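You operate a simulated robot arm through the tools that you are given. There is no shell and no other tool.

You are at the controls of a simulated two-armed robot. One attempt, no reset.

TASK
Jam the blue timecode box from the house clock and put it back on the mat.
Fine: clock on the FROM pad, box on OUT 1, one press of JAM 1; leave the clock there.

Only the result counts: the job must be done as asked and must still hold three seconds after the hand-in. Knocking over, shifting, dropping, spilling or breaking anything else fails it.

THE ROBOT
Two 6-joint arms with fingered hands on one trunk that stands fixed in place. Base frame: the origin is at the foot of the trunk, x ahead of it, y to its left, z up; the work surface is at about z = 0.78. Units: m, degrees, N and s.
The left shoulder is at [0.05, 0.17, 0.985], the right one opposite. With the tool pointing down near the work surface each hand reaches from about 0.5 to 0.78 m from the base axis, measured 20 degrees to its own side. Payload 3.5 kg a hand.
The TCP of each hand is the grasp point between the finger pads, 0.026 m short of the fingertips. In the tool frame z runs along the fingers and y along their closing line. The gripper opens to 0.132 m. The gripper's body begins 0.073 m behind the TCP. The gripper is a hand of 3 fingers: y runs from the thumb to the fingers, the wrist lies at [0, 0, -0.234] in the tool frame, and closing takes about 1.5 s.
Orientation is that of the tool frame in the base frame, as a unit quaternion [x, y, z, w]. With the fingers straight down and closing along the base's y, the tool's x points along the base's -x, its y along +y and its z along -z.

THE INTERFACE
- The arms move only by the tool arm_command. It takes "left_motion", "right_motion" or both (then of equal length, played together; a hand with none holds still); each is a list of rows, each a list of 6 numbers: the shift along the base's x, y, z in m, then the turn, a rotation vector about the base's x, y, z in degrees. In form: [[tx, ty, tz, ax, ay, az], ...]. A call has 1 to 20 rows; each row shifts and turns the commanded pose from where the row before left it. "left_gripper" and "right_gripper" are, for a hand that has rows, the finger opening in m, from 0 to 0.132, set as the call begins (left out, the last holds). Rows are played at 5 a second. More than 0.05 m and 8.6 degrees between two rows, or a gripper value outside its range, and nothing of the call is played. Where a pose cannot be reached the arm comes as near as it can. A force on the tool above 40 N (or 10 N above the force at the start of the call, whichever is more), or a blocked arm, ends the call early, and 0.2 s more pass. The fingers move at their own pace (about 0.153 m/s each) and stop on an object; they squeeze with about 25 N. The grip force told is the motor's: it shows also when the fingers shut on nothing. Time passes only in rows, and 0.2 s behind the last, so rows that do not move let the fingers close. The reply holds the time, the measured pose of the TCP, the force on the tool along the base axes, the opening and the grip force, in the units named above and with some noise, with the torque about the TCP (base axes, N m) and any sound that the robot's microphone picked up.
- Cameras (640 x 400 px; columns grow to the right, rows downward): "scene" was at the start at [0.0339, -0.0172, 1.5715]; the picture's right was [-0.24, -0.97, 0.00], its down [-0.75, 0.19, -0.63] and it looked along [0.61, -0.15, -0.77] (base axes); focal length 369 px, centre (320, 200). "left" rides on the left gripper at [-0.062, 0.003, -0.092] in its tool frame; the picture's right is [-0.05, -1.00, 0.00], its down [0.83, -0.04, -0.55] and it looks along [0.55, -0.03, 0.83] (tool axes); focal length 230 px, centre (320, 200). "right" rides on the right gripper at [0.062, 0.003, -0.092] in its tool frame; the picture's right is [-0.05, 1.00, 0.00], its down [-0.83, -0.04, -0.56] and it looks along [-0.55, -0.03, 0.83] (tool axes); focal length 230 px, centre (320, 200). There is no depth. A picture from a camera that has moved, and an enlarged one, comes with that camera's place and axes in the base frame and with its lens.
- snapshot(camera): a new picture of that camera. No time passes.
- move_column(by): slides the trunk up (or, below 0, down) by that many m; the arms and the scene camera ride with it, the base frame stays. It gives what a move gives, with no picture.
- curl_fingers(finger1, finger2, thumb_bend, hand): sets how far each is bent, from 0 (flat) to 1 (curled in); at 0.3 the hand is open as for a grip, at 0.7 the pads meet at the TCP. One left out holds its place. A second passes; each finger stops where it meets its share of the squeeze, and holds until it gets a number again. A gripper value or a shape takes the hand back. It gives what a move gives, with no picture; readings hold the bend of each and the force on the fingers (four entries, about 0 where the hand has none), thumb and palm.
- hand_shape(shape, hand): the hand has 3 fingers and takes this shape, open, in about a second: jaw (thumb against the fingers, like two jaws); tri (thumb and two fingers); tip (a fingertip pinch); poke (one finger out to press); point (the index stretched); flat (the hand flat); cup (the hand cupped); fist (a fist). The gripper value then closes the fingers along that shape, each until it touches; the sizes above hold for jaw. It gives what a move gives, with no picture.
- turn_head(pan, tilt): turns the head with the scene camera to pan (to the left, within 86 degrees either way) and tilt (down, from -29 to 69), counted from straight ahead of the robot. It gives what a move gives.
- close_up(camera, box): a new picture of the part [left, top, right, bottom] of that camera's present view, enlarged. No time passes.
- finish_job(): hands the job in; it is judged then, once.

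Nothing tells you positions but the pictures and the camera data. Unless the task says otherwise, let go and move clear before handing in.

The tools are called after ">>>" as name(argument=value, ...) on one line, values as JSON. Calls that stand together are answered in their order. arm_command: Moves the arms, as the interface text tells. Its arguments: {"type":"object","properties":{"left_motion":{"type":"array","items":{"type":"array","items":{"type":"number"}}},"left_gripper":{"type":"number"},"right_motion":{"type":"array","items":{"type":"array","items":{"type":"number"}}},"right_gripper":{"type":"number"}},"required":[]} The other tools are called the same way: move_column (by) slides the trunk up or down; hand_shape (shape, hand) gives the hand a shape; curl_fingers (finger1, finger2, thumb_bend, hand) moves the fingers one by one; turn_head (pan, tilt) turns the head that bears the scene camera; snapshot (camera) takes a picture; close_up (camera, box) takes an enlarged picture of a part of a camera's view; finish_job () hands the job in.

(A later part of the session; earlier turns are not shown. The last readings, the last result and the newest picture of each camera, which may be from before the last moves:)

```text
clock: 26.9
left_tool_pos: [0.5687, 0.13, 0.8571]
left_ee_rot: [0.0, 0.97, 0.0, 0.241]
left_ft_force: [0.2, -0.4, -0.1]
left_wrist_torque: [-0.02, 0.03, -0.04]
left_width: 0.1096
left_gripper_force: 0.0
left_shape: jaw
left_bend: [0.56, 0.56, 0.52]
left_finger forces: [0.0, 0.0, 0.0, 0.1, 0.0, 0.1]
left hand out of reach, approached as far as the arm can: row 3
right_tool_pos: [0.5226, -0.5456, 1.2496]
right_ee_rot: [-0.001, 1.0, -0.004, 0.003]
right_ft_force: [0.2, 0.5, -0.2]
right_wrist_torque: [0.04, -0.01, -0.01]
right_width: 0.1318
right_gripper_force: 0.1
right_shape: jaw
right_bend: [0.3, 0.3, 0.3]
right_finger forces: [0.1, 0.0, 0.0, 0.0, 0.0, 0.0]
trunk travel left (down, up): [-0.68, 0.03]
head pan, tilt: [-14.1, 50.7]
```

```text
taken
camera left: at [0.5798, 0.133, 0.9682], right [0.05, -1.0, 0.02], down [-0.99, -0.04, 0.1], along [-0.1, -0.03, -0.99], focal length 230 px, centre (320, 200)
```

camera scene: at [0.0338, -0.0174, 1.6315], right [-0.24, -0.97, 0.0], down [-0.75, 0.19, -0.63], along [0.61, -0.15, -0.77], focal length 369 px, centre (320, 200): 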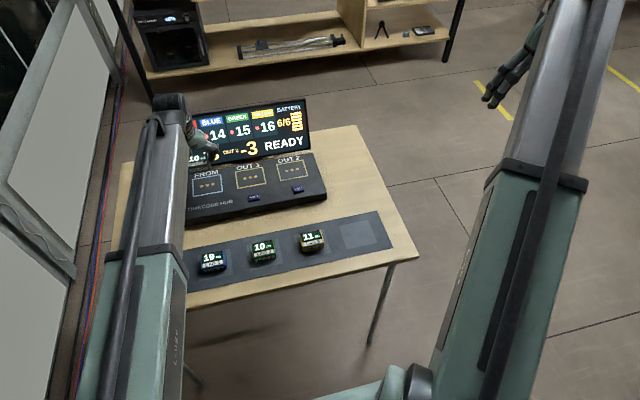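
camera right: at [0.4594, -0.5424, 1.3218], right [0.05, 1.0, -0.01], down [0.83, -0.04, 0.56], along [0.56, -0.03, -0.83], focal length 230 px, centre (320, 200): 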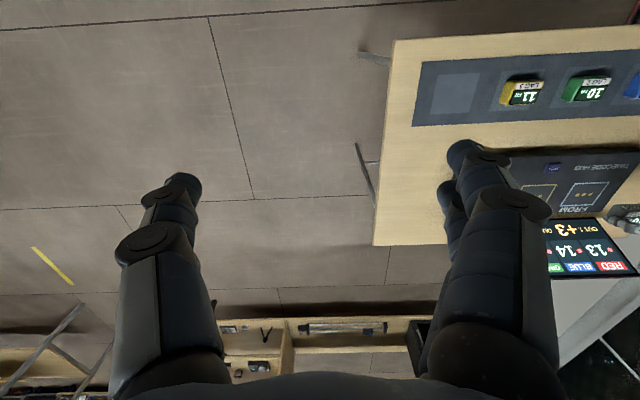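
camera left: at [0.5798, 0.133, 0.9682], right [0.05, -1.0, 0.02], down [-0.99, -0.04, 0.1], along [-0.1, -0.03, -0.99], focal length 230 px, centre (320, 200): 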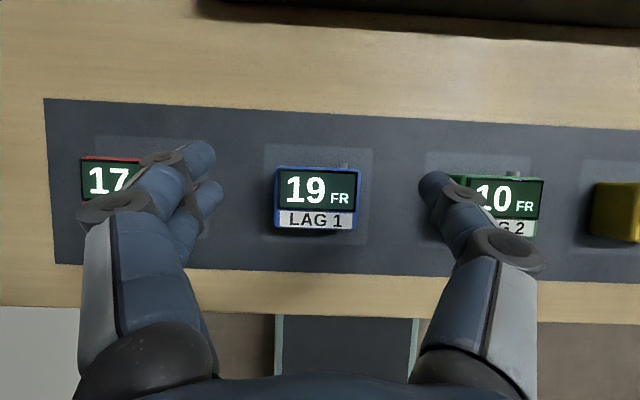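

The hand now reaches, and blue sits at (0.565, 0.130). I make a 4 mm correction in x, go down to z 0.82 and look before closing.

>>> arm_command(left_motion=[[0, 0, -0.015, 0, 0, 0], [-0.0037, 0, -0.012, 0, 0, 0], [0, 0, -0.01, 0, 0, 0], [0, 0, 0, 0, 0, 0]])

>>> close_up(camera="left", box=[160, 100, 480, 300])

```text
clock: 27.9
left_tool_pos: [0.5635, 0.1282, 0.8203]
left_ee_rot: [0.0, 0.971, -0.001, 0.24]
left_ft_force: [-1.3, 0.3, -0.4]
left_wrist_torque: [0.0, -0.01, -0.01]
left_width: 0.1099
left_gripper_force: 0.1
left_shape: jaw
left_bend: [0.56, 0.56, 0.52]
left_finger forces: [0.0, 0.1, 0.0, 0.0, 0.0, 0.0]
right_tool_pos: [0.5216, -0.5453, 1.2508]
right_ee_rot: [0.0, 1.0, -0.004, 0.004]
right_ft_force: [0.5, 0.4, -0.5]
right_wrist_torque: [-0.01, -0.01, 0.02]
right_width: 0.1321
right_gripper_force: 0.0
right_shape: jaw
right_bend: [0.3, 0.3, 0.3]
right_finger forces: [0.0, 0.1, 0.0, 0.1, 0.0, 0.0]
trunk travel left (down, up): [-0.68, 0.03]
head pan, tilt: [-14.1, 50.7]
```

```text
2.00 times, centred on (320, 200) of left
camera zoom: at [0.576, 0.1323, 0.932], right [0.05, -1.0, 0.02], down [-0.99, -0.04, 0.1], along [-0.1, -0.03, -0.99], focal length 460 px, centre (320, 200)
```

zoom: 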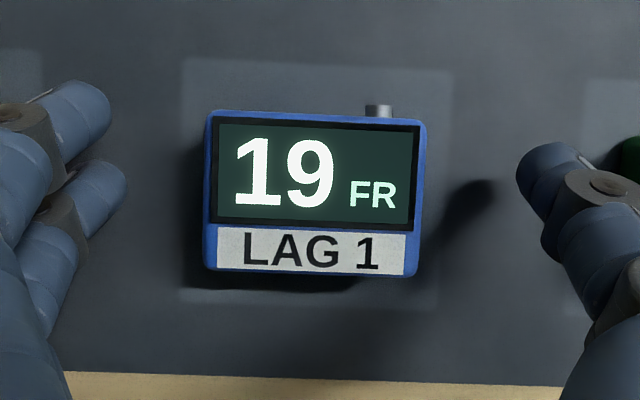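

Blue is centred between the fingers. I close on it and lift.

>>> arm_command(left_motion=[[0, 0, 0, 0, 0, 0], [0, 0, 0, 0, 0, 0], [0, 0, 0, 0, 0, 0], [0, 0, 0, 0, 0, 0], [0, 0, 0, 0, 0, 0], [0, 0, 0, 0, 0, 0], [0, 0, 0, 0, 0, 0], [0, 0, 0, 0, 0, 0]], left_gripper=0.03)

>>> close_up(camera="left", box=[160, 100, 480, 300])

>>> arm_command(left_motion=[[0, 0, 0.015, 0, 0, 0], [0, 0, 0.03, 0, 0, 0], [0.01, 0, 0.035, 0, 0, 0], [0.02, 0, 0.035, 0, 0, 0], [0.02, 0, 0.035, 0, 0, 0], [0.02, 0, 0.03, 0, 0, 0], [0, 0, 0, 0, 0, 0]])

>>> snapshot(camera="left")

```text
clock: 29.7
left_tool_pos: [0.5659, 0.1289, 0.8203]
left_ee_rot: [0.0, 0.97, 0.0, 0.242]
left_ft_force: [0.1, -0.2, 0.1]
left_wrist_torque: [-0.02, 0.02, 0.03]
left_width: 0.0538
left_gripper_force: 24.8
left_shape: jaw
left_bend: [0.73, 0.73, 0.7]
left_finger forces: [11.3, 11.3, 0.0, 0.0, 22.7, 0.1]
right_tool_pos: [0.5229, -0.5471, 1.2511]
right_ee_rot: [0.001, 1.0, -0.003, 0.004]
right_ft_force: [-0.2, 0.0, 0.3]
right_wrist_torque: [0.0, -0.01, 0.0]
right_width: 0.1319
right_gripper_force: 0.1
right_shape: jaw
right_bend: [0.3, 0.3, 0.3]
right_finger forces: [0.0, 0.0, 0.1, 0.1, 0.0, 0.0]
trunk travel left (down, up): [-0.68, 0.03]
head pan, tilt: [-14.1, 50.7]
```

```text
2.00 times, centred on (320, 200) of left
camera zoom: at [0.5762, 0.1324, 0.9322], right [0.05, -1.0, 0.02], down [-0.99, -0.04, 0.1], along [-0.1, -0.03, -0.99], focal length 460 px, centre (320, 200)
```

zoom: 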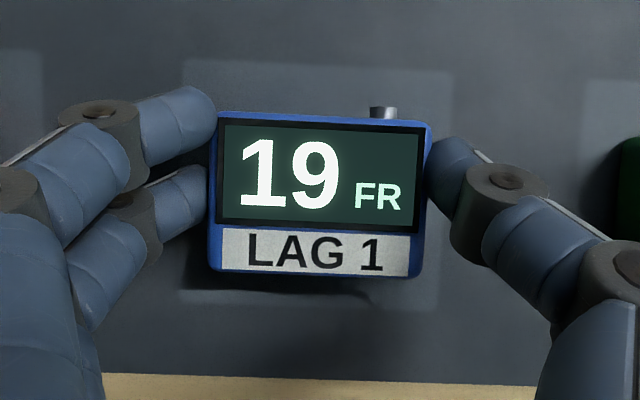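

```text
clock: 31.3
left_tool_pos: [0.6329, 0.1306, 1.0014]
left_ee_rot: [0.0, 0.971, 0.0, 0.241]
left_ft_force: [0.2, 0.3, -0.8]
left_wrist_torque: [0.01, 0.05, -0.01]
left_width: 0.0535
left_gripper_force: 25.1
left_shape: jaw
left_bend: [0.73, 0.73, 0.7]
left_finger forces: [11.2, 11.3, 0.0, 0.1, 22.6, 0.1]
right_tool_pos: [0.5225, -0.546, 1.25]
right_ee_rot: [0.0, 1.0, -0.003, 0.002]
right_ft_force: [-0.8, 0.3, 0.5]
right_wrist_torque: [-0.02, -0.01, -0.01]
right_width: 0.1318
right_gripper_force: 0.1
right_shape: jaw
right_bend: [0.3, 0.3, 0.3]
right_finger forces: [0.1, 0.0, 0.1, 0.1, 0.1, 0.0]
trunk travel left (down, up): [-0.68, 0.03]
head pan, tilt: [-14.1, 50.7]
```

```text
taken
camera left: at [0.644, 0.1333, 1.1115], right [0.05, -1.0, 0.02], down [-0.99, -0.04, 0.1], along [-0.1, -0.03, -0.99], focal length 230 px, centre (320, 200)
```

left: 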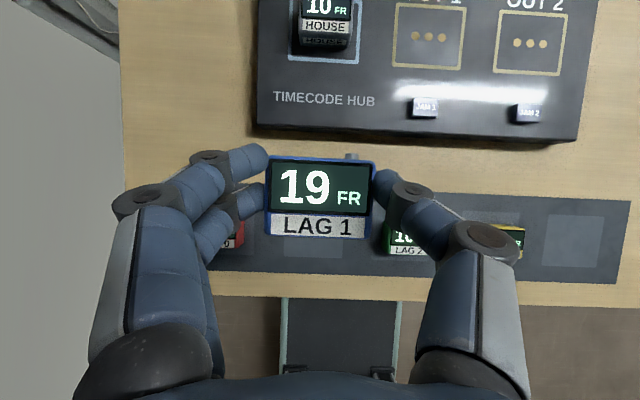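

Blue is held firmly. I lower the trunk for the far reach and carry the box over OUT 1, well above the clock.

>>> move_column(by=-0.1)

>>> arm_command(left_motion=[[0, -0.0216, 0.015, 0, 0, 0], [0.0318, -0.0216, 0.01, 0, 0, 0], [0.0318, -0.0216, 0.005, 0, 0, 0], [0.0318, -0.0216, 0, 0, 0, 0], [0.0318, -0.0216, 0, 0, 0, 0], [0.0318, -0.0216, 0, 0, 0, 0], [0.0318, 0, 0, 0, 0, 0], [0, 0, 0, 0, 0, 0]])

>>> snapshot(camera="left")

>>> close_up(camera="scene", box=[130, 40, 420, 240])

```text
clock: 32.6
left_tool_pos: [0.634, 0.13, 0.9001]
left_ee_rot: [0.0, 0.97, 0.0, 0.241]
left_ft_force: [-0.5, -0.1, -0.8]
left_wrist_torque: [0.0, 0.02, -0.01]
left_width: 0.0536
left_gripper_force: 24.9
left_shape: jaw
left_bend: [0.73, 0.73, 0.7]
left_finger forces: [11.2, 11.2, 0.1, 0.0, 22.7, 0.0]
right_tool_pos: [0.5221, -0.5449, 1.1507]
right_ee_rot: [0.0, 1.0, -0.003, 0.004]
right_ft_force: [1.2, 0.7, 0.4]
right_wrist_torque: [0.02, 0.0, 0.01]
right_width: 0.1317
right_gripper_force: 0.1
right_shape: jaw
right_bend: [0.3, 0.3, 0.3]
right_finger forces: [0.1, 0.1, 0.1, 0.1, 0.0, 0.0]
trunk travel left (down, up): [-0.58, 0.13]
head pan, tilt: [-14.1, 50.7]
```

```text
clock: 34.4
left_tool_pos: [0.8242, -0.0012, 0.9309]
left_ee_rot: [0.0, 0.971, 0.001, 0.241]
left_ft_force: [-0.3, -0.2, -1.9]
left_wrist_torque: [0.01, 0.01, -0.01]
left_width: 0.0536
left_gripper_force: 24.8
left_shape: jaw
left_bend: [0.73, 0.73, 0.7]
left_finger forces: [11.3, 11.3, 0.0, 0.0, 22.7, 0.0]
right_tool_pos: [0.5217, -0.5446, 1.1497]
right_ee_rot: [0.0, 1.0, -0.003, 0.004]
right_ft_force: [0.2, 1.0, -0.4]
right_wrist_torque: [0.0, 0.0, 0.0]
right_width: 0.1318
right_gripper_force: 0.1
right_shape: jaw
right_bend: [0.3, 0.3, 0.3]
right_finger forces: [0.0, 0.0, 0.0, 0.0, 0.0, 0.1]
trunk travel left (down, up): [-0.58, 0.13]
head pan, tilt: [-14.1, 50.7]
```

```text
taken
camera left: at [0.8341, 0.0026, 1.0423], right [0.05, -1.0, 0.02], down [-0.99, -0.04, 0.1], along [-0.1, -0.03, -0.99], focal length 230 px, centre (320, 200)
```

left: 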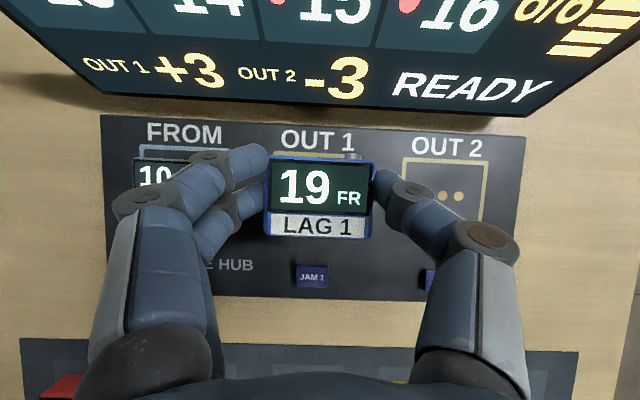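

```text
2.00 times, centred on (275, 140) of scene
camera zoom: at [0.0339, -0.0172, 1.5515], right [-0.24, -0.97, 0.0], down [-0.75, 0.19, -0.63], along [0.61, -0.15, -0.77], focal length 737 px, centre (410, 320)
```

zoom: 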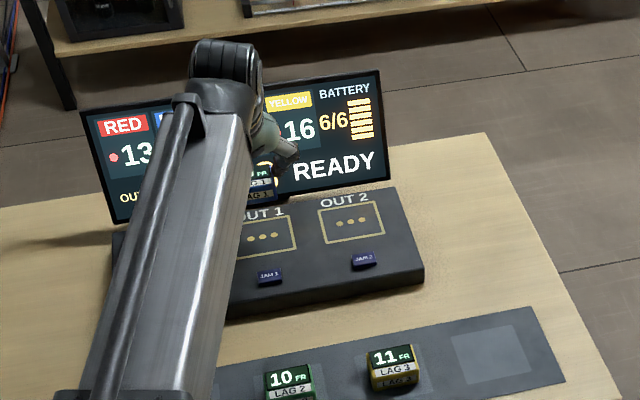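

Blue is over OUT 1 and within reach. I descend to just above the pad and check alignment.

>>> arm_command(left_motion=[[0, 0.001, -0.02, 0, 0, 0], [0, 0, -0.02, 0, 0, 0], [0, 0, -0.02, 0, 0, 0], [0, 0, -0.005, 0, 0, 0], [0, 0, 0, 0, 0, 0]])

>>> snapshot(camera="left")

```text
clock: 35.6
left_tool_pos: [0.8251, 0.0008, 0.8653]
left_ee_rot: [0.0, 0.971, 0.0, 0.24]
left_ft_force: [-0.3, 0.8, -1.2]
left_wrist_torque: [-0.02, 0.0, 0.01]
left_width: 0.0536
left_gripper_force: 25.1
left_shape: jaw
left_bend: [0.73, 0.73, 0.7]
left_finger forces: [11.3, 11.3, 0.0, 0.0, 22.7, 0.1]
right_tool_pos: [0.5206, -0.5457, 1.1494]
right_ee_rot: [0.0, 1.0, -0.003, 0.004]
right_ft_force: [0.6, 0.2, 0.0]
right_wrist_torque: [-0.02, -0.02, 0.03]
right_width: 0.1317
right_gripper_force: 0.0
right_shape: jaw
right_bend: [0.3, 0.3, 0.3]
right_finger forces: [0.1, 0.0, 0.0, 0.0, 0.0, 0.1]
trunk travel left (down, up): [-0.58, 0.13]
head pan, tilt: [-14.1, 50.7]
```

```text
taken
camera left: at [0.8348, 0.0039, 0.976], right [0.05, -1.0, 0.02], down [-0.99, -0.04, 0.1], along [-0.1, -0.03, -0.99], focal length 230 px, centre (320, 200)
```

left: 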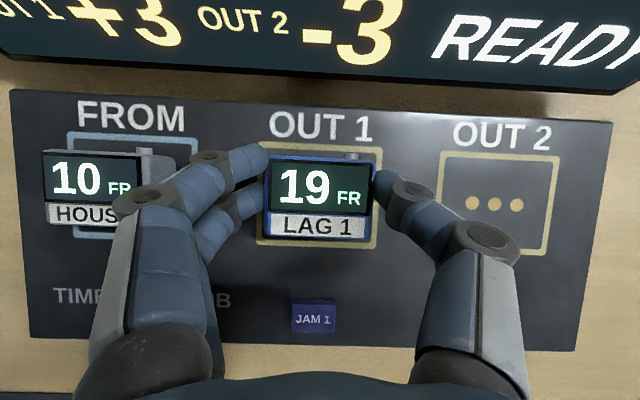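

It is centred in the OUT 1 outline. I lower in small steps to contact.

>>> arm_command(left_motion=[[0, 0, -0.006, 0, 0, 0], [0, 0, -0.004, 0, 0, 0], [0, 0, 0, 0, 0, 0]])

>>> arm_command(left_motion=[[0, 0, -0.002, 0, 0, 0], [0, 0, 0, 0, 0, 0]])

>>> arm_command(left_motion=[[0, 0, -0.0015, 0, 0, 0], [0, 0, 0, 0, 0, 0]])

```text
clock: 36.4
left_tool_pos: [0.8247, 0.0004, 0.855]
left_ee_rot: [0.0, 0.971, 0.001, 0.241]
left_ft_force: [0.3, -0.4, -1.6]
left_wrist_torque: [0.03, 0.02, -0.01]
left_width: 0.0536
left_gripper_force: 25.5
left_shape: jaw
left_bend: [0.73, 0.73, 0.7]
left_finger forces: [11.4, 11.4, 0.0, 0.0, 22.7, 0.1]
right_tool_pos: [0.5218, -0.5464, 1.1505]
right_ee_rot: [0.0, 1.0, -0.003, 0.003]
right_ft_force: [0.5, -0.1, -0.3]
right_wrist_torque: [-0.01, -0.02, 0.01]
right_width: 0.1316
right_gripper_force: 0.0
right_shape: jaw
right_bend: [0.3, 0.3, 0.3]
right_finger forces: [0.0, 0.0, 0.1, 0.0, 0.1, 0.0]
trunk travel left (down, up): [-0.58, 0.13]
head pan, tilt: [-14.1, 50.7]
```

```text
clock: 37.0
left_tool_pos: [0.8237, 0.0011, 0.853]
left_ee_rot: [-0.001, 0.971, 0.001, 0.241]
left_ft_force: [-0.2, -0.6, 1.0]
left_wrist_torque: [0.07, 0.01, 0.0]
left_width: 0.0533
left_gripper_force: 24.8
left_shape: jaw
left_bend: [0.73, 0.73, 0.7]
left_finger forces: [11.4, 11.5, 0.0, 0.1, 23.0, 0.0]
right_tool_pos: [0.5215, -0.5461, 1.1499]
right_ee_rot: [0.0, 1.0, -0.003, 0.004]
right_ft_force: [-0.1, 0.7, -0.6]
right_wrist_torque: [0.01, 0.03, 0.0]
right_width: 0.1319
right_gripper_force: 0.0
right_shape: jaw
right_bend: [0.3, 0.3, 0.3]
right_finger forces: [0.0, 0.1, 0.0, 0.0, 0.0, 0.0]
trunk travel left (down, up): [-0.58, 0.13]
head pan, tilt: [-14.1, 50.7]
```

```text
clock: 37.6
left_tool_pos: [0.8259, 0.0008, 0.8529]
left_ee_rot: [0.0, 0.97, 0.0, 0.242]
left_ft_force: [1.2, -0.5, 6.2]
left_wrist_torque: [0.01, -0.07, -0.01]
left_width: 0.0537
left_gripper_force: 25.3
left_shape: jaw
left_bend: [0.73, 0.73, 0.7]
left_finger forces: [11.7, 11.9, 0.0, 0.1, 24.4, 0.0]
right_tool_pos: [0.5215, -0.5451, 1.1506]
right_ee_rot: [-0.001, 1.0, -0.003, 0.003]
right_ft_force: [-0.6, -0.1, -0.4]
right_wrist_torque: [-0.05, -0.01, 0.0]
right_width: 0.1318
right_gripper_force: 0.0
right_shape: jaw
right_bend: [0.3, 0.3, 0.3]
right_finger forces: [0.2, 0.0, 0.1, 0.0, 0.0, 0.0]
trunk travel left (down, up): [-0.58, 0.13]
head pan, tilt: [-14.1, 50.7]
```

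Contact is made at z 0.853. I open the fingers moderately (0.09, to stay clear of the clock) and check.

>>> arm_command(left_motion=[[0, 0, 0.001, 0, 0, 0], [0, 0, 0, 0, 0, 0], [0, 0, 0, 0, 0, 0], [0, 0, 0, 0, 0, 0], [0, 0, 0, 0, 0, 0]], left_gripper=0.09)

>>> snapshot(camera="left")

>>> close_up(camera="scene", box=[130, 40, 420, 240])

```text
clock: 38.8
left_tool_pos: [0.8252, 0.0007, 0.8532]
left_ee_rot: [0.0, 0.971, 0.0, 0.241]
left_ft_force: [0.1, -0.4, 0.0]
left_wrist_torque: [0.0, 0.04, -0.05]
left_width: 0.0897
left_gripper_force: 0.0
left_shape: jaw
left_bend: [0.69, 0.69, 0.66]
left_finger forces: [0.0, 0.0, 0.0, 0.0, 0.0, 0.1]
right_tool_pos: [0.5215, -0.5457, 1.1496]
right_ee_rot: [0.0, 1.0, -0.002, 0.003]
right_ft_force: [-0.5, -0.2, -0.3]
right_wrist_torque: [-0.02, -0.01, 0.03]
right_width: 0.132
right_gripper_force: 0.0
right_shape: jaw
right_bend: [0.3, 0.3, 0.3]
right_finger forces: [0.1, 0.1, 0.0, 0.0, 0.0, 0.0]
trunk travel left (down, up): [-0.58, 0.13]
head pan, tilt: [-14.1, 50.7]
```

```text
taken
camera left: at [0.8351, 0.0044, 0.9635], right [0.05, -1.0, 0.02], down [-0.99, -0.04, 0.1], along [-0.1, -0.03, -0.99], focal length 230 px, centre (320, 200)
```

left: 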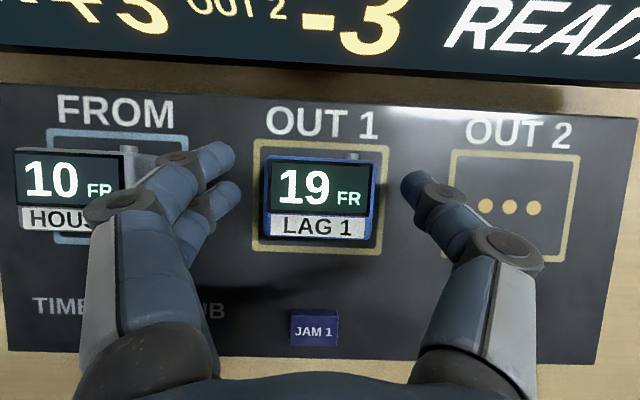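

```text
2.00 times, centred on (275, 140) of scene
camera zoom: at [0.0339, -0.0172, 1.5515], right [-0.24, -0.97, 0.0], down [-0.75, 0.19, -0.63], along [0.61, -0.15, -0.77], focal length 737 px, centre (410, 320)
```

zoom: 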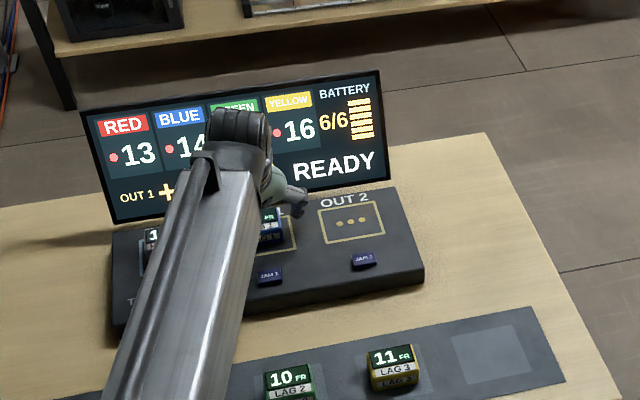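

Blue is released within OUT 1. I rise straight up, back off over the JAM 1 side, straighten the tool somewhat and shape the hand to poke.

>>> arm_command(left_motion=[[0, 0, 0.02, 0, 0, 0], [0, 0, 0.03, 0, 0, 0], [0, 0, 0.04, 0, 0, 0], [0, 0, 0.04, 0, 0, 0], [-0.03, 0, 0, 0, 5, 0], [-0.03, 0, 0, 0, 5, 0], [-0.03, 0, 0, 0, 6, 0], [0, 0, 0, 0, 0, 0]])

>>> hand_shape(hand="left", shape="poke")

>>> snapshot(camera="left")

>>> snapshot(camera="scene")

>>> snapshot(camera="right")

```text
clock: 40.6
left_tool_pos: [0.7328, -0.0009, 0.983]
left_ee_rot: [0.0, 0.995, 0.0, 0.103]
left_ft_force: [0.1, 0.3, -0.5]
left_wrist_torque: [0.0, 0.05, 0.0]
left_width: 0.0895
left_gripper_force: 0.1
left_shape: jaw
left_bend: [0.69, 0.69, 0.66]
left_finger forces: [0.0, 0.1, 0.0, 0.1, 0.0, 0.1]
right_tool_pos: [0.5229, -0.5456, 1.1507]
right_ee_rot: [0.0, 1.0, -0.003, 0.003]
right_ft_force: [-0.6, 0.1, -0.4]
right_wrist_torque: [-0.01, -0.02, -0.01]
right_width: 0.1319
right_gripper_force: 0.0
right_shape: jaw
right_bend: [0.3, 0.3, 0.3]
right_finger forces: [0.0, 0.0, 0.0, 0.0, 0.0, 0.0]
trunk travel left (down, up): [-0.58, 0.13]
head pan, tilt: [-14.1, 50.7]
```

```text
clock: 41.5
left_tool_pos: [0.7323, -0.001, 0.9831]
left_ee_rot: [-0.001, 0.995, 0.0, 0.104]
left_ft_force: [0.3, -0.6, -0.1]
left_wrist_torque: [-0.02, 0.02, 0.04]
left_width: 0.0
left_gripper_force: 0.0
left_shape: poke
left_bend: [1.0, 1.0, 0.45]
left_finger forces: [0.0, 0.0, 0.0, 0.0, 0.0, 0.0]
right_tool_pos: [0.522, -0.5441, 1.15]
right_ee_rot: [0.0, 1.0, -0.003, 0.003]
right_ft_force: [-1.0, -0.2, -0.8]
right_wrist_torque: [0.01, 0.0, -0.02]
right_width: 0.132
right_gripper_force: 0.0
right_shape: jaw
right_bend: [0.3, 0.3, 0.3]
right_finger forces: [0.1, 0.1, 0.1, 0.1, 0.0, 0.0]
trunk travel left (down, up): [-0.58, 0.13]
head pan, tilt: [-14.1, 50.7]
```

```text
taken
camera left: at [0.774, 0.0034, 1.0869], right [0.05, -1.0, 0.01], down [-0.93, -0.04, 0.37], along [-0.37, -0.03, -0.93], focal length 230 px, centre (320, 200)
```

left: 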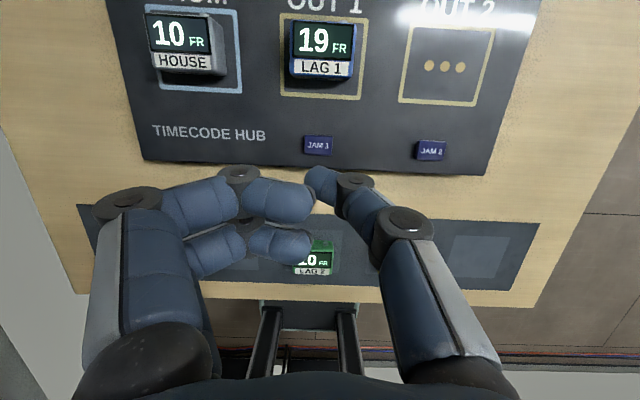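

```text
taken
camera scene: at [0.0339, -0.0172, 1.5515], right [-0.24, -0.97, 0.0], down [-0.75, 0.19, -0.63], along [0.61, -0.15, -0.77], focal length 369 px, centre (320, 200)
```

scene: 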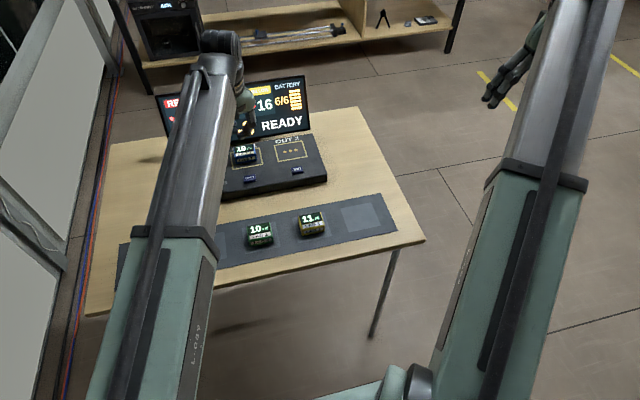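

```text
taken
camera right: at [0.4594, -0.5421, 1.2419], right [0.05, 1.0, -0.01], down [0.83, -0.04, 0.56], along [0.56, -0.03, -0.83], focal length 230 px, centre (320, 200)
```

right: 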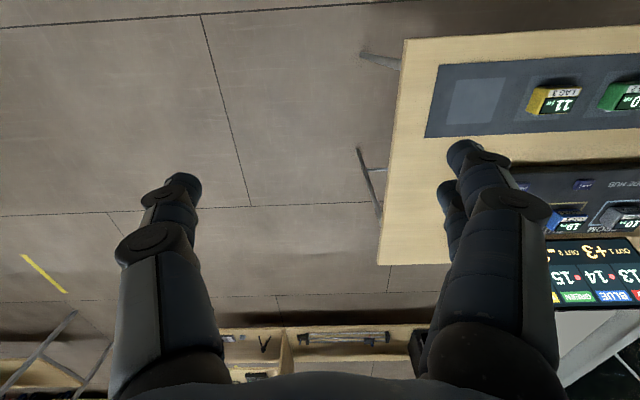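

The poke shape leaves the thumb tip extended near the tool's centre line, with the curled fingers behind it. I take a closer look to place the tip precisely.

>>> close_up(camera="left", box=[200, 100, 440, 250])

>>> close_up(camera="scene", box=[150, 60, 340, 200])

```text
2.67 times, centred on (320, 175) of left
camera zoom: at [0.774, 0.0034, 1.0869], right [0.05, -1.0, 0.01], down [-0.93, -0.04, 0.37], along [-0.37, -0.03, -0.93], focal length 614 px, centre (320, 267)
```

zoom: 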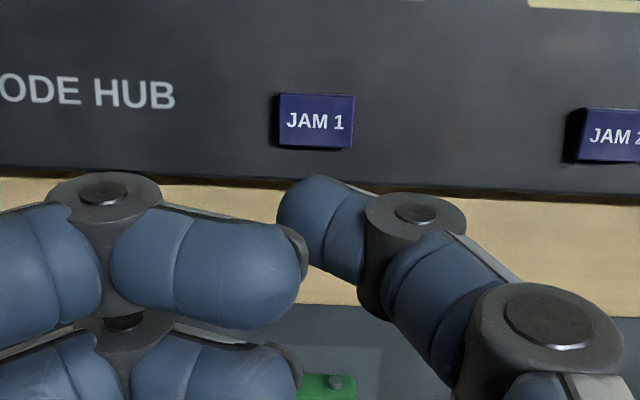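

```text
2.86 times, centred on (245, 130) of scene
camera zoom: at [0.0339, -0.0172, 1.5515], right [-0.24, -0.97, 0.0], down [-0.75, 0.19, -0.63], along [0.61, -0.15, -0.77], focal length 1053 px, centre (534, 400)
```

zoom: 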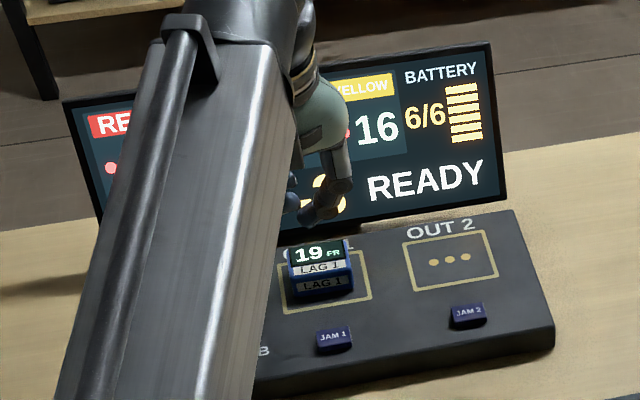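

The thumb tip sits about 20–26 mm ahead of the TCP on the centre line, and JAM 1 is at about (0.734, 0.000), top near z 0.82. I line up and come down to about 15 mm above it, then check.

>>> arm_command(left_motion=[[-0.002, 0, -0.03, 0, 0, 0], [0, 0, -0.03, 0, 0, 0], [0, 0, -0.03, 0, 0, 0], [0, 0, -0.03, 0, 0, 0], [0, 0, 0, 0, 0, 0]])

>>> close_up(camera="left", box=[200, 100, 440, 250])

>>> close_up(camera="scene", box=[150, 60, 340, 200])

>>> close_up(camera="right", box=[500, 120, 640, 300])

```text
clock: 42.7
left_tool_pos: [0.7324, -0.0003, 0.8617]
left_ee_rot: [0.001, 0.995, 0.0, 0.104]
left_ft_force: [0.0, 0.0, 1.2]
left_wrist_torque: [0.01, 0.01, 0.0]
left_width: 0.0003
left_gripper_force: 0.0
left_shape: poke
left_bend: [1.0, 1.0, 0.45]
left_finger forces: [0.1, 0.0, 0.0, 0.1, 0.0, 0.0]
right_tool_pos: [0.5221, -0.5453, 1.1497]
right_ee_rot: [0.0, 1.0, -0.003, 0.004]
right_ft_force: [-0.3, -0.5, 0.0]
right_wrist_torque: [-0.02, -0.02, 0.0]
right_width: 0.1319
right_gripper_force: 0.1
right_shape: jaw
right_bend: [0.3, 0.3, 0.3]
right_finger forces: [0.0, 0.0, 0.0, 0.0, 0.1, 0.0]
trunk travel left (down, up): [-0.58, 0.13]
head pan, tilt: [-14.1, 50.7]
```

```text
2.67 times, centred on (320, 175) of left
camera zoom: at [0.7731, 0.0034, 0.9656], right [0.05, -1.0, 0.01], down [-0.93, -0.04, 0.37], along [-0.37, -0.03, -0.93], focal length 614 px, centre (320, 267)
```

zoom: 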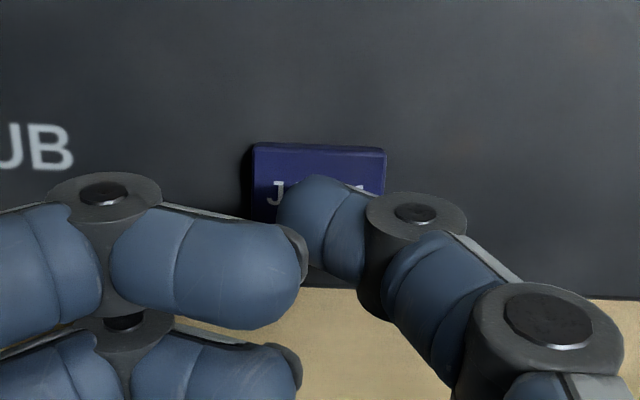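

```text
2.86 times, centred on (245, 130) of scene
camera zoom: at [0.0338, -0.0172, 1.5515], right [-0.24, -0.97, 0.0], down [-0.75, 0.19, -0.63], along [0.61, -0.15, -0.77], focal length 1053 px, centre (534, 400)
```

zoom: 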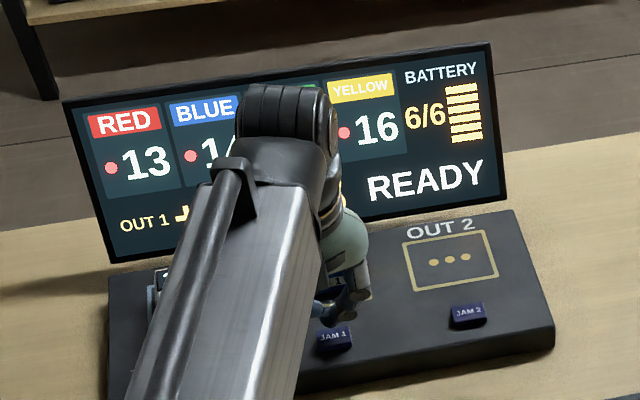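

```text
2.22 times, centred on (570, 210) of right
camera zoom: at [0.4594, -0.5421, 1.2419], right [0.05, 1.0, -0.01], down [0.83, -0.04, 0.56], along [0.56, -0.03, -0.83], focal length 511 px, centre (-236, 178)
```

zoom: 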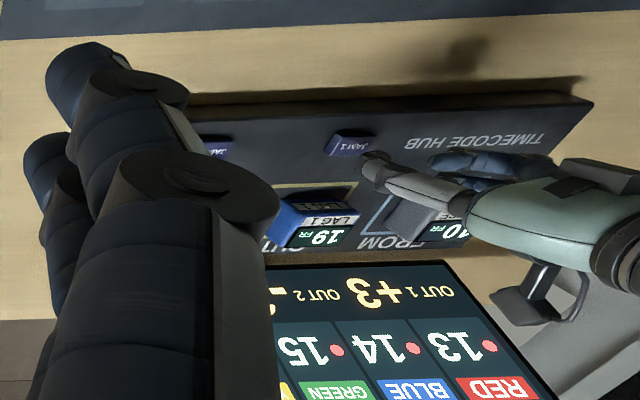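

The tip is above JAM 1 and aligned. I press down in small steps, watching force and sound.

>>> arm_command(left_motion=[[0, 0, -0.006, 0, 0, 0], [0, 0, -0.005, 0, 0, 0], [0, 0, 0, 0, 0, 0]])

>>> arm_command(left_motion=[[0, 0, -0.002, 0, 0, 0], [0, 0, 0, 0, 0, 0]])

>>> close_up(camera="scene", box=[150, 60, 340, 200])

>>> close_up(camera="left", box=[200, 100, 440, 250])

```text
clock: 43.5
left_tool_pos: [0.7329, 0.0009, 0.8512]
left_ee_rot: [0.001, 0.995, 0.0, 0.103]
left_ft_force: [-0.2, -0.6, 0.0]
left_wrist_torque: [0.01, 0.01, 0.02]
left_width: 0.0001
left_gripper_force: 0.0
left_shape: poke
left_bend: [1.0, 1.0, 0.45]
left_finger forces: [0.0, 0.1, 0.0, 0.0, 0.1, 0.1]
right_tool_pos: [0.5223, -0.5452, 1.1506]
right_ee_rot: [0.0, 1.0, -0.002, 0.003]
right_ft_force: [-0.9, -0.2, -0.4]
right_wrist_torque: [-0.04, 0.02, -0.03]
right_width: 0.1318
right_gripper_force: 0.1
right_shape: jaw
right_bend: [0.3, 0.3, 0.3]
right_finger forces: [0.0, 0.1, 0.0, 0.0, 0.0, 0.1]
trunk travel left (down, up): [-0.58, 0.13]
head pan, tilt: [-14.1, 50.7]
```

```text
clock: 44.1
left_tool_pos: [0.7328, 0.0011, 0.849]
left_ee_rot: [0.0, 0.995, -0.001, 0.103]
left_ft_force: [0.1, -0.6, -0.1]
left_wrist_torque: [-0.02, 0.02, -0.01]
left_width: 0.0
left_gripper_force: 0.1
left_shape: poke
left_bend: [1.0, 1.0, 0.45]
left_finger forces: [0.0, 0.0, 0.1, 0.1, 0.5, 0.1]
right_tool_pos: [0.522, -0.5457, 1.1521]
right_ee_rot: [0.0, 1.0, -0.003, 0.004]
right_ft_force: [-0.5, 0.4, 0.1]
right_wrist_torque: [0.02, 0.03, 0.01]
right_width: 0.1319
right_gripper_force: 0.1
right_shape: jaw
right_bend: [0.3, 0.3, 0.3]
right_finger forces: [0.0, 0.0, 0.1, 0.1, 0.0, 0.1]
trunk travel left (down, up): [-0.58, 0.13]
head pan, tilt: [-14.1, 50.7]
```

```text
2.86 times, centred on (245, 130) of scene
camera zoom: at [0.0339, -0.0172, 1.5515], right [-0.24, -0.97, 0.0], down [-0.75, 0.19, -0.63], along [0.61, -0.15, -0.77], focal length 1053 px, centre (534, 400)
```

zoom: 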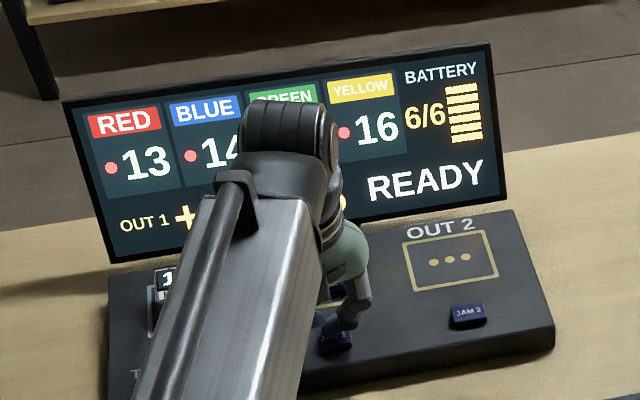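

```text
2.67 times, centred on (320, 175) of left
camera zoom: at [0.773, 0.0046, 0.9529], right [0.05, -1.0, 0.01], down [-0.93, -0.04, 0.37], along [-0.37, -0.03, -0.93], focal length 614 px, centre (320, 267)
```

zoom: 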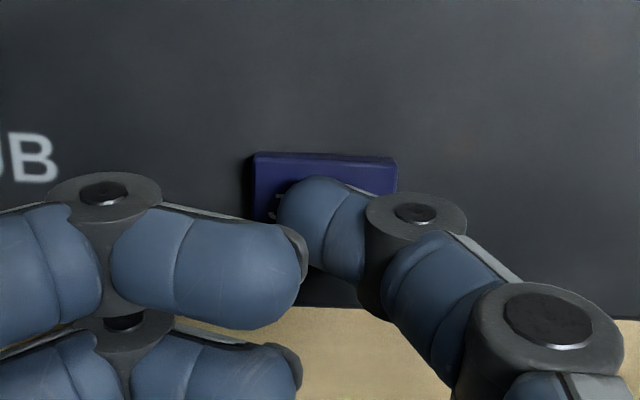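

The thumb reads 0.5 N, so it is just touching. I keep pressing in 1.5 mm steps.

>>> arm_command(left_motion=[[0, 0, -0.0015, 0, 0, 0], [0, 0, 0, 0, 0, 0]])

```text
clock: 44.7
left_tool_pos: [0.7326, 0.0008, 0.8478]
left_ee_rot: [0.0, 0.995, 0.0, 0.103]
left_ft_force: [-0.1, -0.6, 0.8]
left_wrist_torque: [-0.02, 0.02, 0.02]
left_width: 0.0
left_gripper_force: 0.1
left_shape: poke
left_bend: [1.0, 1.0, 0.45]
left_finger forces: [0.1, 0.0, 0.0, 0.0, 1.0, 0.1]
right_tool_pos: [0.521, -0.5452, 1.1496]
right_ee_rot: [0.0, 1.0, -0.003, 0.004]
right_ft_force: [1.2, 0.7, 0.3]
right_wrist_torque: [0.04, -0.02, 0.0]
right_width: 0.132
right_gripper_force: 0.1
right_shape: jaw
right_bend: [0.3, 0.3, 0.3]
right_finger forces: [0.0, 0.0, 0.1, 0.0, 0.0, 0.1]
trunk travel left (down, up): [-0.58, 0.13]
head pan, tilt: [-14.1, 50.7]
```

>>> arm_command(left_motion=[[0, 0, -0.0015, 0, 0, 0], [0, 0, 0, 0, 0, 0]])

>>> close_up(camera="scene", box=[150, 60, 340, 200])

```text
clock: 45.3
left_tool_pos: [0.7326, 0.0008, 0.8472]
left_ee_rot: [0.001, 0.995, -0.001, 0.104]
left_ft_force: [0.6, -0.5, 1.6]
left_wrist_torque: [-0.01, -0.01, -0.02]
left_width: 0.0
left_gripper_force: 0.0
left_shape: poke
left_bend: [1.0, 1.0, 0.45]
left_finger forces: [0.1, 0.1, 0.1, 0.0, 1.5, 0.0]
right_tool_pos: [0.5226, -0.5465, 1.1516]
right_ee_rot: [0.0, 1.0, -0.002, 0.004]
right_ft_force: [-0.3, -0.5, 0.0]
right_wrist_torque: [-0.01, 0.01, 0.0]
right_width: 0.132
right_gripper_force: 0.0
right_shape: jaw
right_bend: [0.3, 0.3, 0.3]
right_finger forces: [0.1, 0.0, 0.0, 0.0, 0.0, 0.1]
trunk travel left (down, up): [-0.58, 0.13]
head pan, tilt: [-14.1, 50.7]
heard: click
```

```text
2.86 times, centred on (245, 130) of scene
camera zoom: at [0.0338, -0.0172, 1.5516], right [-0.24, -0.97, 0.0], down [-0.75, 0.19, -0.63], along [0.61, -0.15, -0.77], focal length 1053 px, centre (534, 400)
```

zoom: 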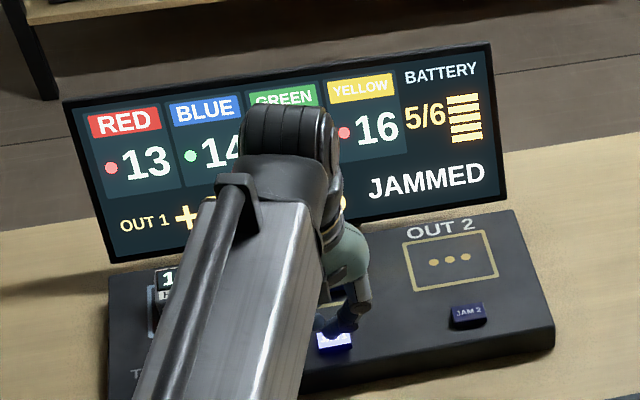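

The click sounded, the display says JAMMED with battery 5/6, and blue's light turned green. I retract straight up and look over the result.

>>> arm_command(left_motion=[[0, 0, 0.015, 0, 0, 0], [0, 0, 0.03, 0, 0, 0], [0, 0, 0.04, 0, 0, 0], [0, 0, 0.04, 0, 0, 0], [0, 0, 0, 0, 0, 0]])

>>> hand_shape(hand="left", shape="jaw")

>>> snapshot(camera="left")

>>> close_up(camera="scene", box=[150, 60, 340, 200])

```text
clock: 46.5
left_tool_pos: [0.7318, -0.0006, 0.9724]
left_ee_rot: [0.0, 0.995, 0.0, 0.103]
left_ft_force: [-0.5, -0.2, -1.3]
left_wrist_torque: [-0.02, 0.01, 0.0]
left_width: 0.0
left_gripper_force: 0.0
left_shape: poke
left_bend: [1.0, 1.0, 0.45]
left_finger forces: [0.1, 0.0, 0.0, 0.0, 0.0, 0.1]
right_tool_pos: [0.5211, -0.5454, 1.1492]
right_ee_rot: [0.0, 1.0, -0.003, 0.004]
right_ft_force: [0.5, -0.3, -0.4]
right_wrist_torque: [0.02, -0.01, -0.02]
right_width: 0.132
right_gripper_force: 0.1
right_shape: jaw
right_bend: [0.3, 0.3, 0.3]
right_finger forces: [0.1, 0.1, 0.1, 0.0, 0.0, 0.0]
trunk travel left (down, up): [-0.58, 0.13]
head pan, tilt: [-14.1, 50.7]
```

```text
clock: 47.4
left_tool_pos: [0.7306, -0.0008, 0.9729]
left_ee_rot: [0.0, 0.995, 0.0, 0.103]
left_ft_force: [-0.8, -0.9, 0.4]
left_wrist_torque: [0.0, 0.01, -0.02]
left_width: 0.1318
left_gripper_force: 0.0
left_shape: jaw
left_bend: [0.3, 0.3, 0.3]
left_finger forces: [0.1, 0.0, 0.0, 0.0, 0.1, 0.0]
right_tool_pos: [0.5222, -0.545, 1.1507]
right_ee_rot: [0.0, 1.0, -0.002, 0.004]
right_ft_force: [-0.2, -0.6, -0.1]
right_wrist_torque: [0.01, -0.01, -0.01]
right_width: 0.132
right_gripper_force: 0.0
right_shape: jaw
right_bend: [0.3, 0.3, 0.3]
right_finger forces: [0.0, 0.0, 0.0, 0.1, 0.0, 0.0]
trunk travel left (down, up): [-0.58, 0.13]
head pan, tilt: [-14.1, 50.7]
```

```text
taken
camera left: at [0.7722, 0.0033, 1.0761], right [0.05, -1.0, 0.01], down [-0.93, -0.04, 0.37], along [-0.37, -0.03, -0.93], focal length 230 px, centre (320, 200)
```

left: 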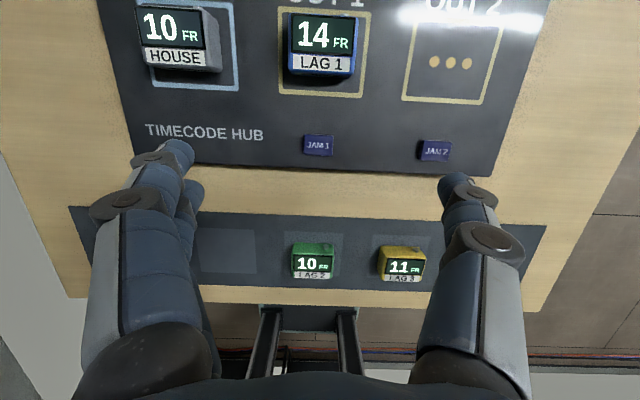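

```text
2.86 times, centred on (245, 130) of scene
camera zoom: at [0.0339, -0.0172, 1.5515], right [-0.24, -0.97, 0.0], down [-0.75, 0.19, -0.63], along [0.61, -0.15, -0.77], focal length 1053 px, centre (534, 400)
```

zoom: 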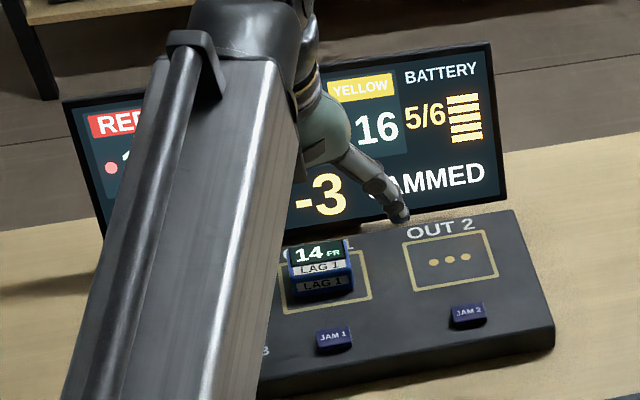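

Blue now reads 14, matching its target. I return over OUT 1 with the same tilt and a 0.09 opening to fetch it.

>>> arm_command(left_motion=[[0.03, 0.001, 0, 0, -5, 0], [0.03, 0, 0, 0, -5, 0], [0.032, 0, 0, 0, -6, 0], [0, 0, -0.02, 0, 0, 0], [0, 0, -0.03, 0, 0, 0], [0, 0, -0.02, 0, 0, 0], [0, 0, 0, 0, 0, 0]], left_gripper=0.09)

>>> snapshot(camera="left")

```text
clock: 49.0
left_tool_pos: [0.8249, 0.0005, 0.8999]
left_ee_rot: [0.0, 0.971, 0.0, 0.241]
left_ft_force: [-0.1, -0.2, -0.2]
left_wrist_torque: [-0.02, 0.02, 0.0]
left_width: 0.0904
left_gripper_force: 0.0
left_shape: jaw
left_bend: [0.68, 0.68, 0.65]
left_finger forces: [0.1, 0.1, 0.1, 0.0, 0.0, 0.0]
right_tool_pos: [0.5219, -0.5453, 1.1497]
right_ee_rot: [0.0, 1.0, -0.003, 0.004]
right_ft_force: [0.1, 0.5, 0.7]
right_wrist_torque: [-0.04, -0.01, -0.03]
right_width: 0.1322
right_gripper_force: 0.1
right_shape: jaw
right_bend: [0.3, 0.3, 0.3]
right_finger forces: [0.0, 0.0, 0.0, 0.1, 0.0, 0.0]
trunk travel left (down, up): [-0.58, 0.13]
head pan, tilt: [-14.1, 50.7]
```

```text
taken
camera left: at [0.8355, 0.0051, 1.0109], right [0.05, -1.0, 0.02], down [-0.99, -0.04, 0.1], along [-0.1, -0.03, -0.99], focal length 230 px, centre (320, 200)
```

left: 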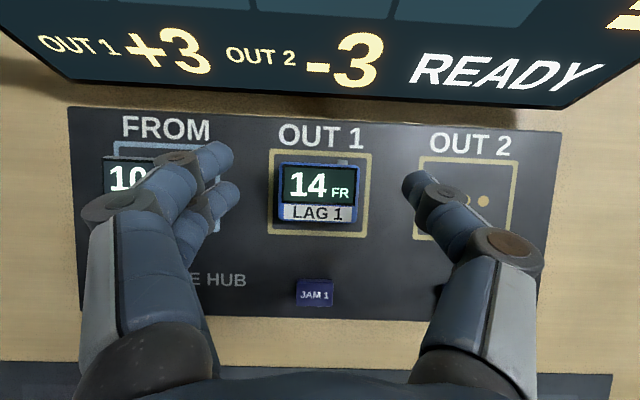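

Aligned the same as before. I descend to z 0.853 and close on blue.

>>> arm_command(left_motion=[[0, 0, -0.02, 0, 0, 0], [0, 0, -0.015, 0, 0, 0], [0, 0, -0.012, 0, 0, 0], [0, 0, 0, 0, 0, 0]])

>>> arm_command(left_motion=[[0, 0, 0, 0, 0, 0], [0, 0, 0, 0, 0, 0], [0, 0, 0, 0, 0, 0], [0, 0, 0, 0, 0, 0], [0, 0, 0, 0, 0, 0], [0, 0, 0, 0, 0, 0], [0, 0, 0, 0, 0, 0], [0, 0, 0, 0, 0, 0]], left_gripper=0.03)

>>> snapshot(camera="left")

```text
clock: 50.0
left_tool_pos: [0.8226, 0.0017, 0.8529]
left_ee_rot: [0.0, 0.97, 0.001, 0.242]
left_ft_force: [0.1, 0.4, 0.7]
left_wrist_torque: [0.02, 0.01, 0.0]
left_width: 0.0902
left_gripper_force: 0.1
left_shape: jaw
left_bend: [0.68, 0.68, 0.65]
left_finger forces: [0.0, 0.0, 0.1, 0.1, 0.0, 0.0]
right_tool_pos: [0.5212, -0.5458, 1.1498]
right_ee_rot: [0.0, 1.0, -0.003, 0.003]
right_ft_force: [0.0, 0.0, 0.6]
right_wrist_torque: [-0.02, -0.02, 0.02]
right_width: 0.1318
right_gripper_force: 0.2
right_shape: jaw
right_bend: [0.3, 0.3, 0.3]
right_finger forces: [0.0, 0.1, 0.0, 0.1, 0.0, 0.1]
trunk travel left (down, up): [-0.58, 0.13]
head pan, tilt: [-14.1, 50.7]
```

```text
clock: 51.8
left_tool_pos: [0.8241, 0.0009, 0.8527]
left_ee_rot: [0.0, 0.97, 0.0, 0.241]
left_ft_force: [-0.8, 0.3, 0.2]
left_wrist_torque: [0.05, 0.03, -0.02]
left_width: 0.0536
left_gripper_force: 24.8
left_shape: jaw
left_bend: [0.73, 0.73, 0.7]
left_finger forces: [11.0, 11.3, 0.0, 0.0, 22.6, 0.0]
right_tool_pos: [0.5219, -0.5451, 1.1508]
right_ee_rot: [0.0, 1.0, -0.003, 0.004]
right_ft_force: [-0.9, 1.5, 0.2]
right_wrist_torque: [0.02, 0.02, -0.01]
right_width: 0.1319
right_gripper_force: 0.0
right_shape: jaw
right_bend: [0.3, 0.3, 0.3]
right_finger forces: [0.0, 0.0, 0.0, 0.0, 0.0, 0.0]
trunk travel left (down, up): [-0.58, 0.13]
head pan, tilt: [-14.1, 50.7]
```

```text
taken
camera left: at [0.8339, 0.0056, 0.965], right [0.05, -1.0, 0.02], down [-0.99, -0.04, 0.1], along [-0.1, -0.03, -0.99], focal length 230 px, centre (320, 200)
```

left: 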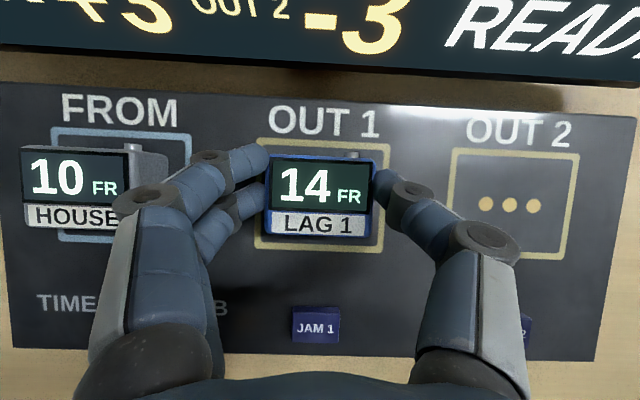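

Gripped (54 mm, balanced). I lift, retrace to the near side, and raise the trunk for the close reach.

>>> arm_command(left_motion=[[0, 0, 0.015, 0, 0, 0], [0, 0, 0.03, 0, 0, 0], [0, 0, 0.035, 0, 0, 0], [-0.0318, 0, 0, 0, 0, 0], [-0.0318, 0.0216, 0, 0, 0, 0], [-0.0318, 0.0216, 0, 0, 0, 0], [-0.0318, 0.0216, 0, 0, 0, 0], [-0.0318, 0.0216, 0, 0, 0, 0], [-0.0318, 0.0216, 0, 0, 0, 0], [0, 0.0205, 0, 0, 0, 0], [0, 0, 0, 0, 0, 0]])

>>> move_column(by=0.1)

>>> snapshot(camera="left")

```text
clock: 54.2
left_tool_pos: [0.6357, 0.131, 0.9357]
left_ee_rot: [0.0, 0.971, 0.0, 0.241]
left_ft_force: [-0.4, 0.0, -1.8]
left_wrist_torque: [-0.01, 0.03, 0.03]
left_width: 0.0535
left_gripper_force: 24.8
left_shape: jaw
left_bend: [0.73, 0.73, 0.7]
left_finger forces: [10.8, 11.5, 0.1, 0.0, 22.8, 0.0]
right_tool_pos: [0.5218, -0.5458, 1.1507]
right_ee_rot: [0.0, 1.0, -0.003, 0.003]
right_ft_force: [0.4, 0.4, -0.4]
right_wrist_torque: [0.0, 0.0, -0.02]
right_width: 0.1319
right_gripper_force: 0.0
right_shape: jaw
right_bend: [0.3, 0.3, 0.3]
right_finger forces: [0.0, 0.1, 0.0, 0.1, 0.0, 0.0]
trunk travel left (down, up): [-0.58, 0.13]
head pan, tilt: [-14.1, 50.7]
```

```text
clock: 55.6
left_tool_pos: [0.6358, 0.1297, 1.0355]
left_ee_rot: [0.0, 0.971, 0.0, 0.24]
left_ft_force: [0.2, 0.0, -1.5]
left_wrist_torque: [0.01, 0.03, 0.02]
left_width: 0.0536
left_gripper_force: 25.4
left_shape: jaw
left_bend: [0.73, 0.73, 0.7]
left_finger forces: [10.8, 11.5, 0.0, 0.0, 22.7, 0.0]
right_tool_pos: [0.5233, -0.5451, 1.2504]
right_ee_rot: [0.0, 1.0, -0.003, 0.003]
right_ft_force: [0.1, -0.2, -0.2]
right_wrist_torque: [-0.02, -0.01, 0.03]
right_width: 0.1321
right_gripper_force: 0.1
right_shape: jaw
right_bend: [0.3, 0.3, 0.3]
right_finger forces: [0.0, 0.1, 0.0, 0.0, 0.0, 0.0]
trunk travel left (down, up): [-0.68, 0.03]
head pan, tilt: [-14.1, 50.7]
```

```text
taken
camera left: at [0.646, 0.1342, 1.1462], right [0.05, -1.0, 0.02], down [-0.99, -0.04, 0.1], along [-0.1, -0.03, -0.99], focal length 230 px, centre (320, 200)
```

left: 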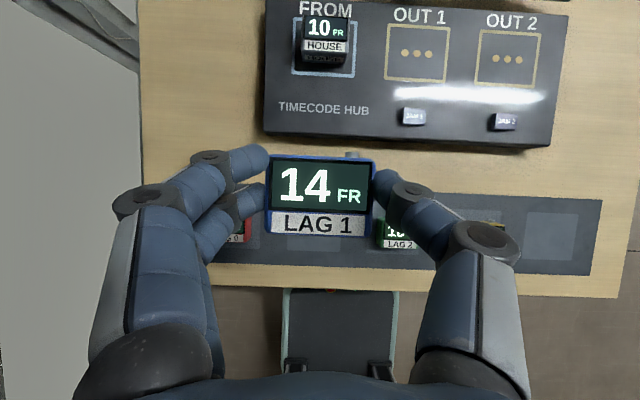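

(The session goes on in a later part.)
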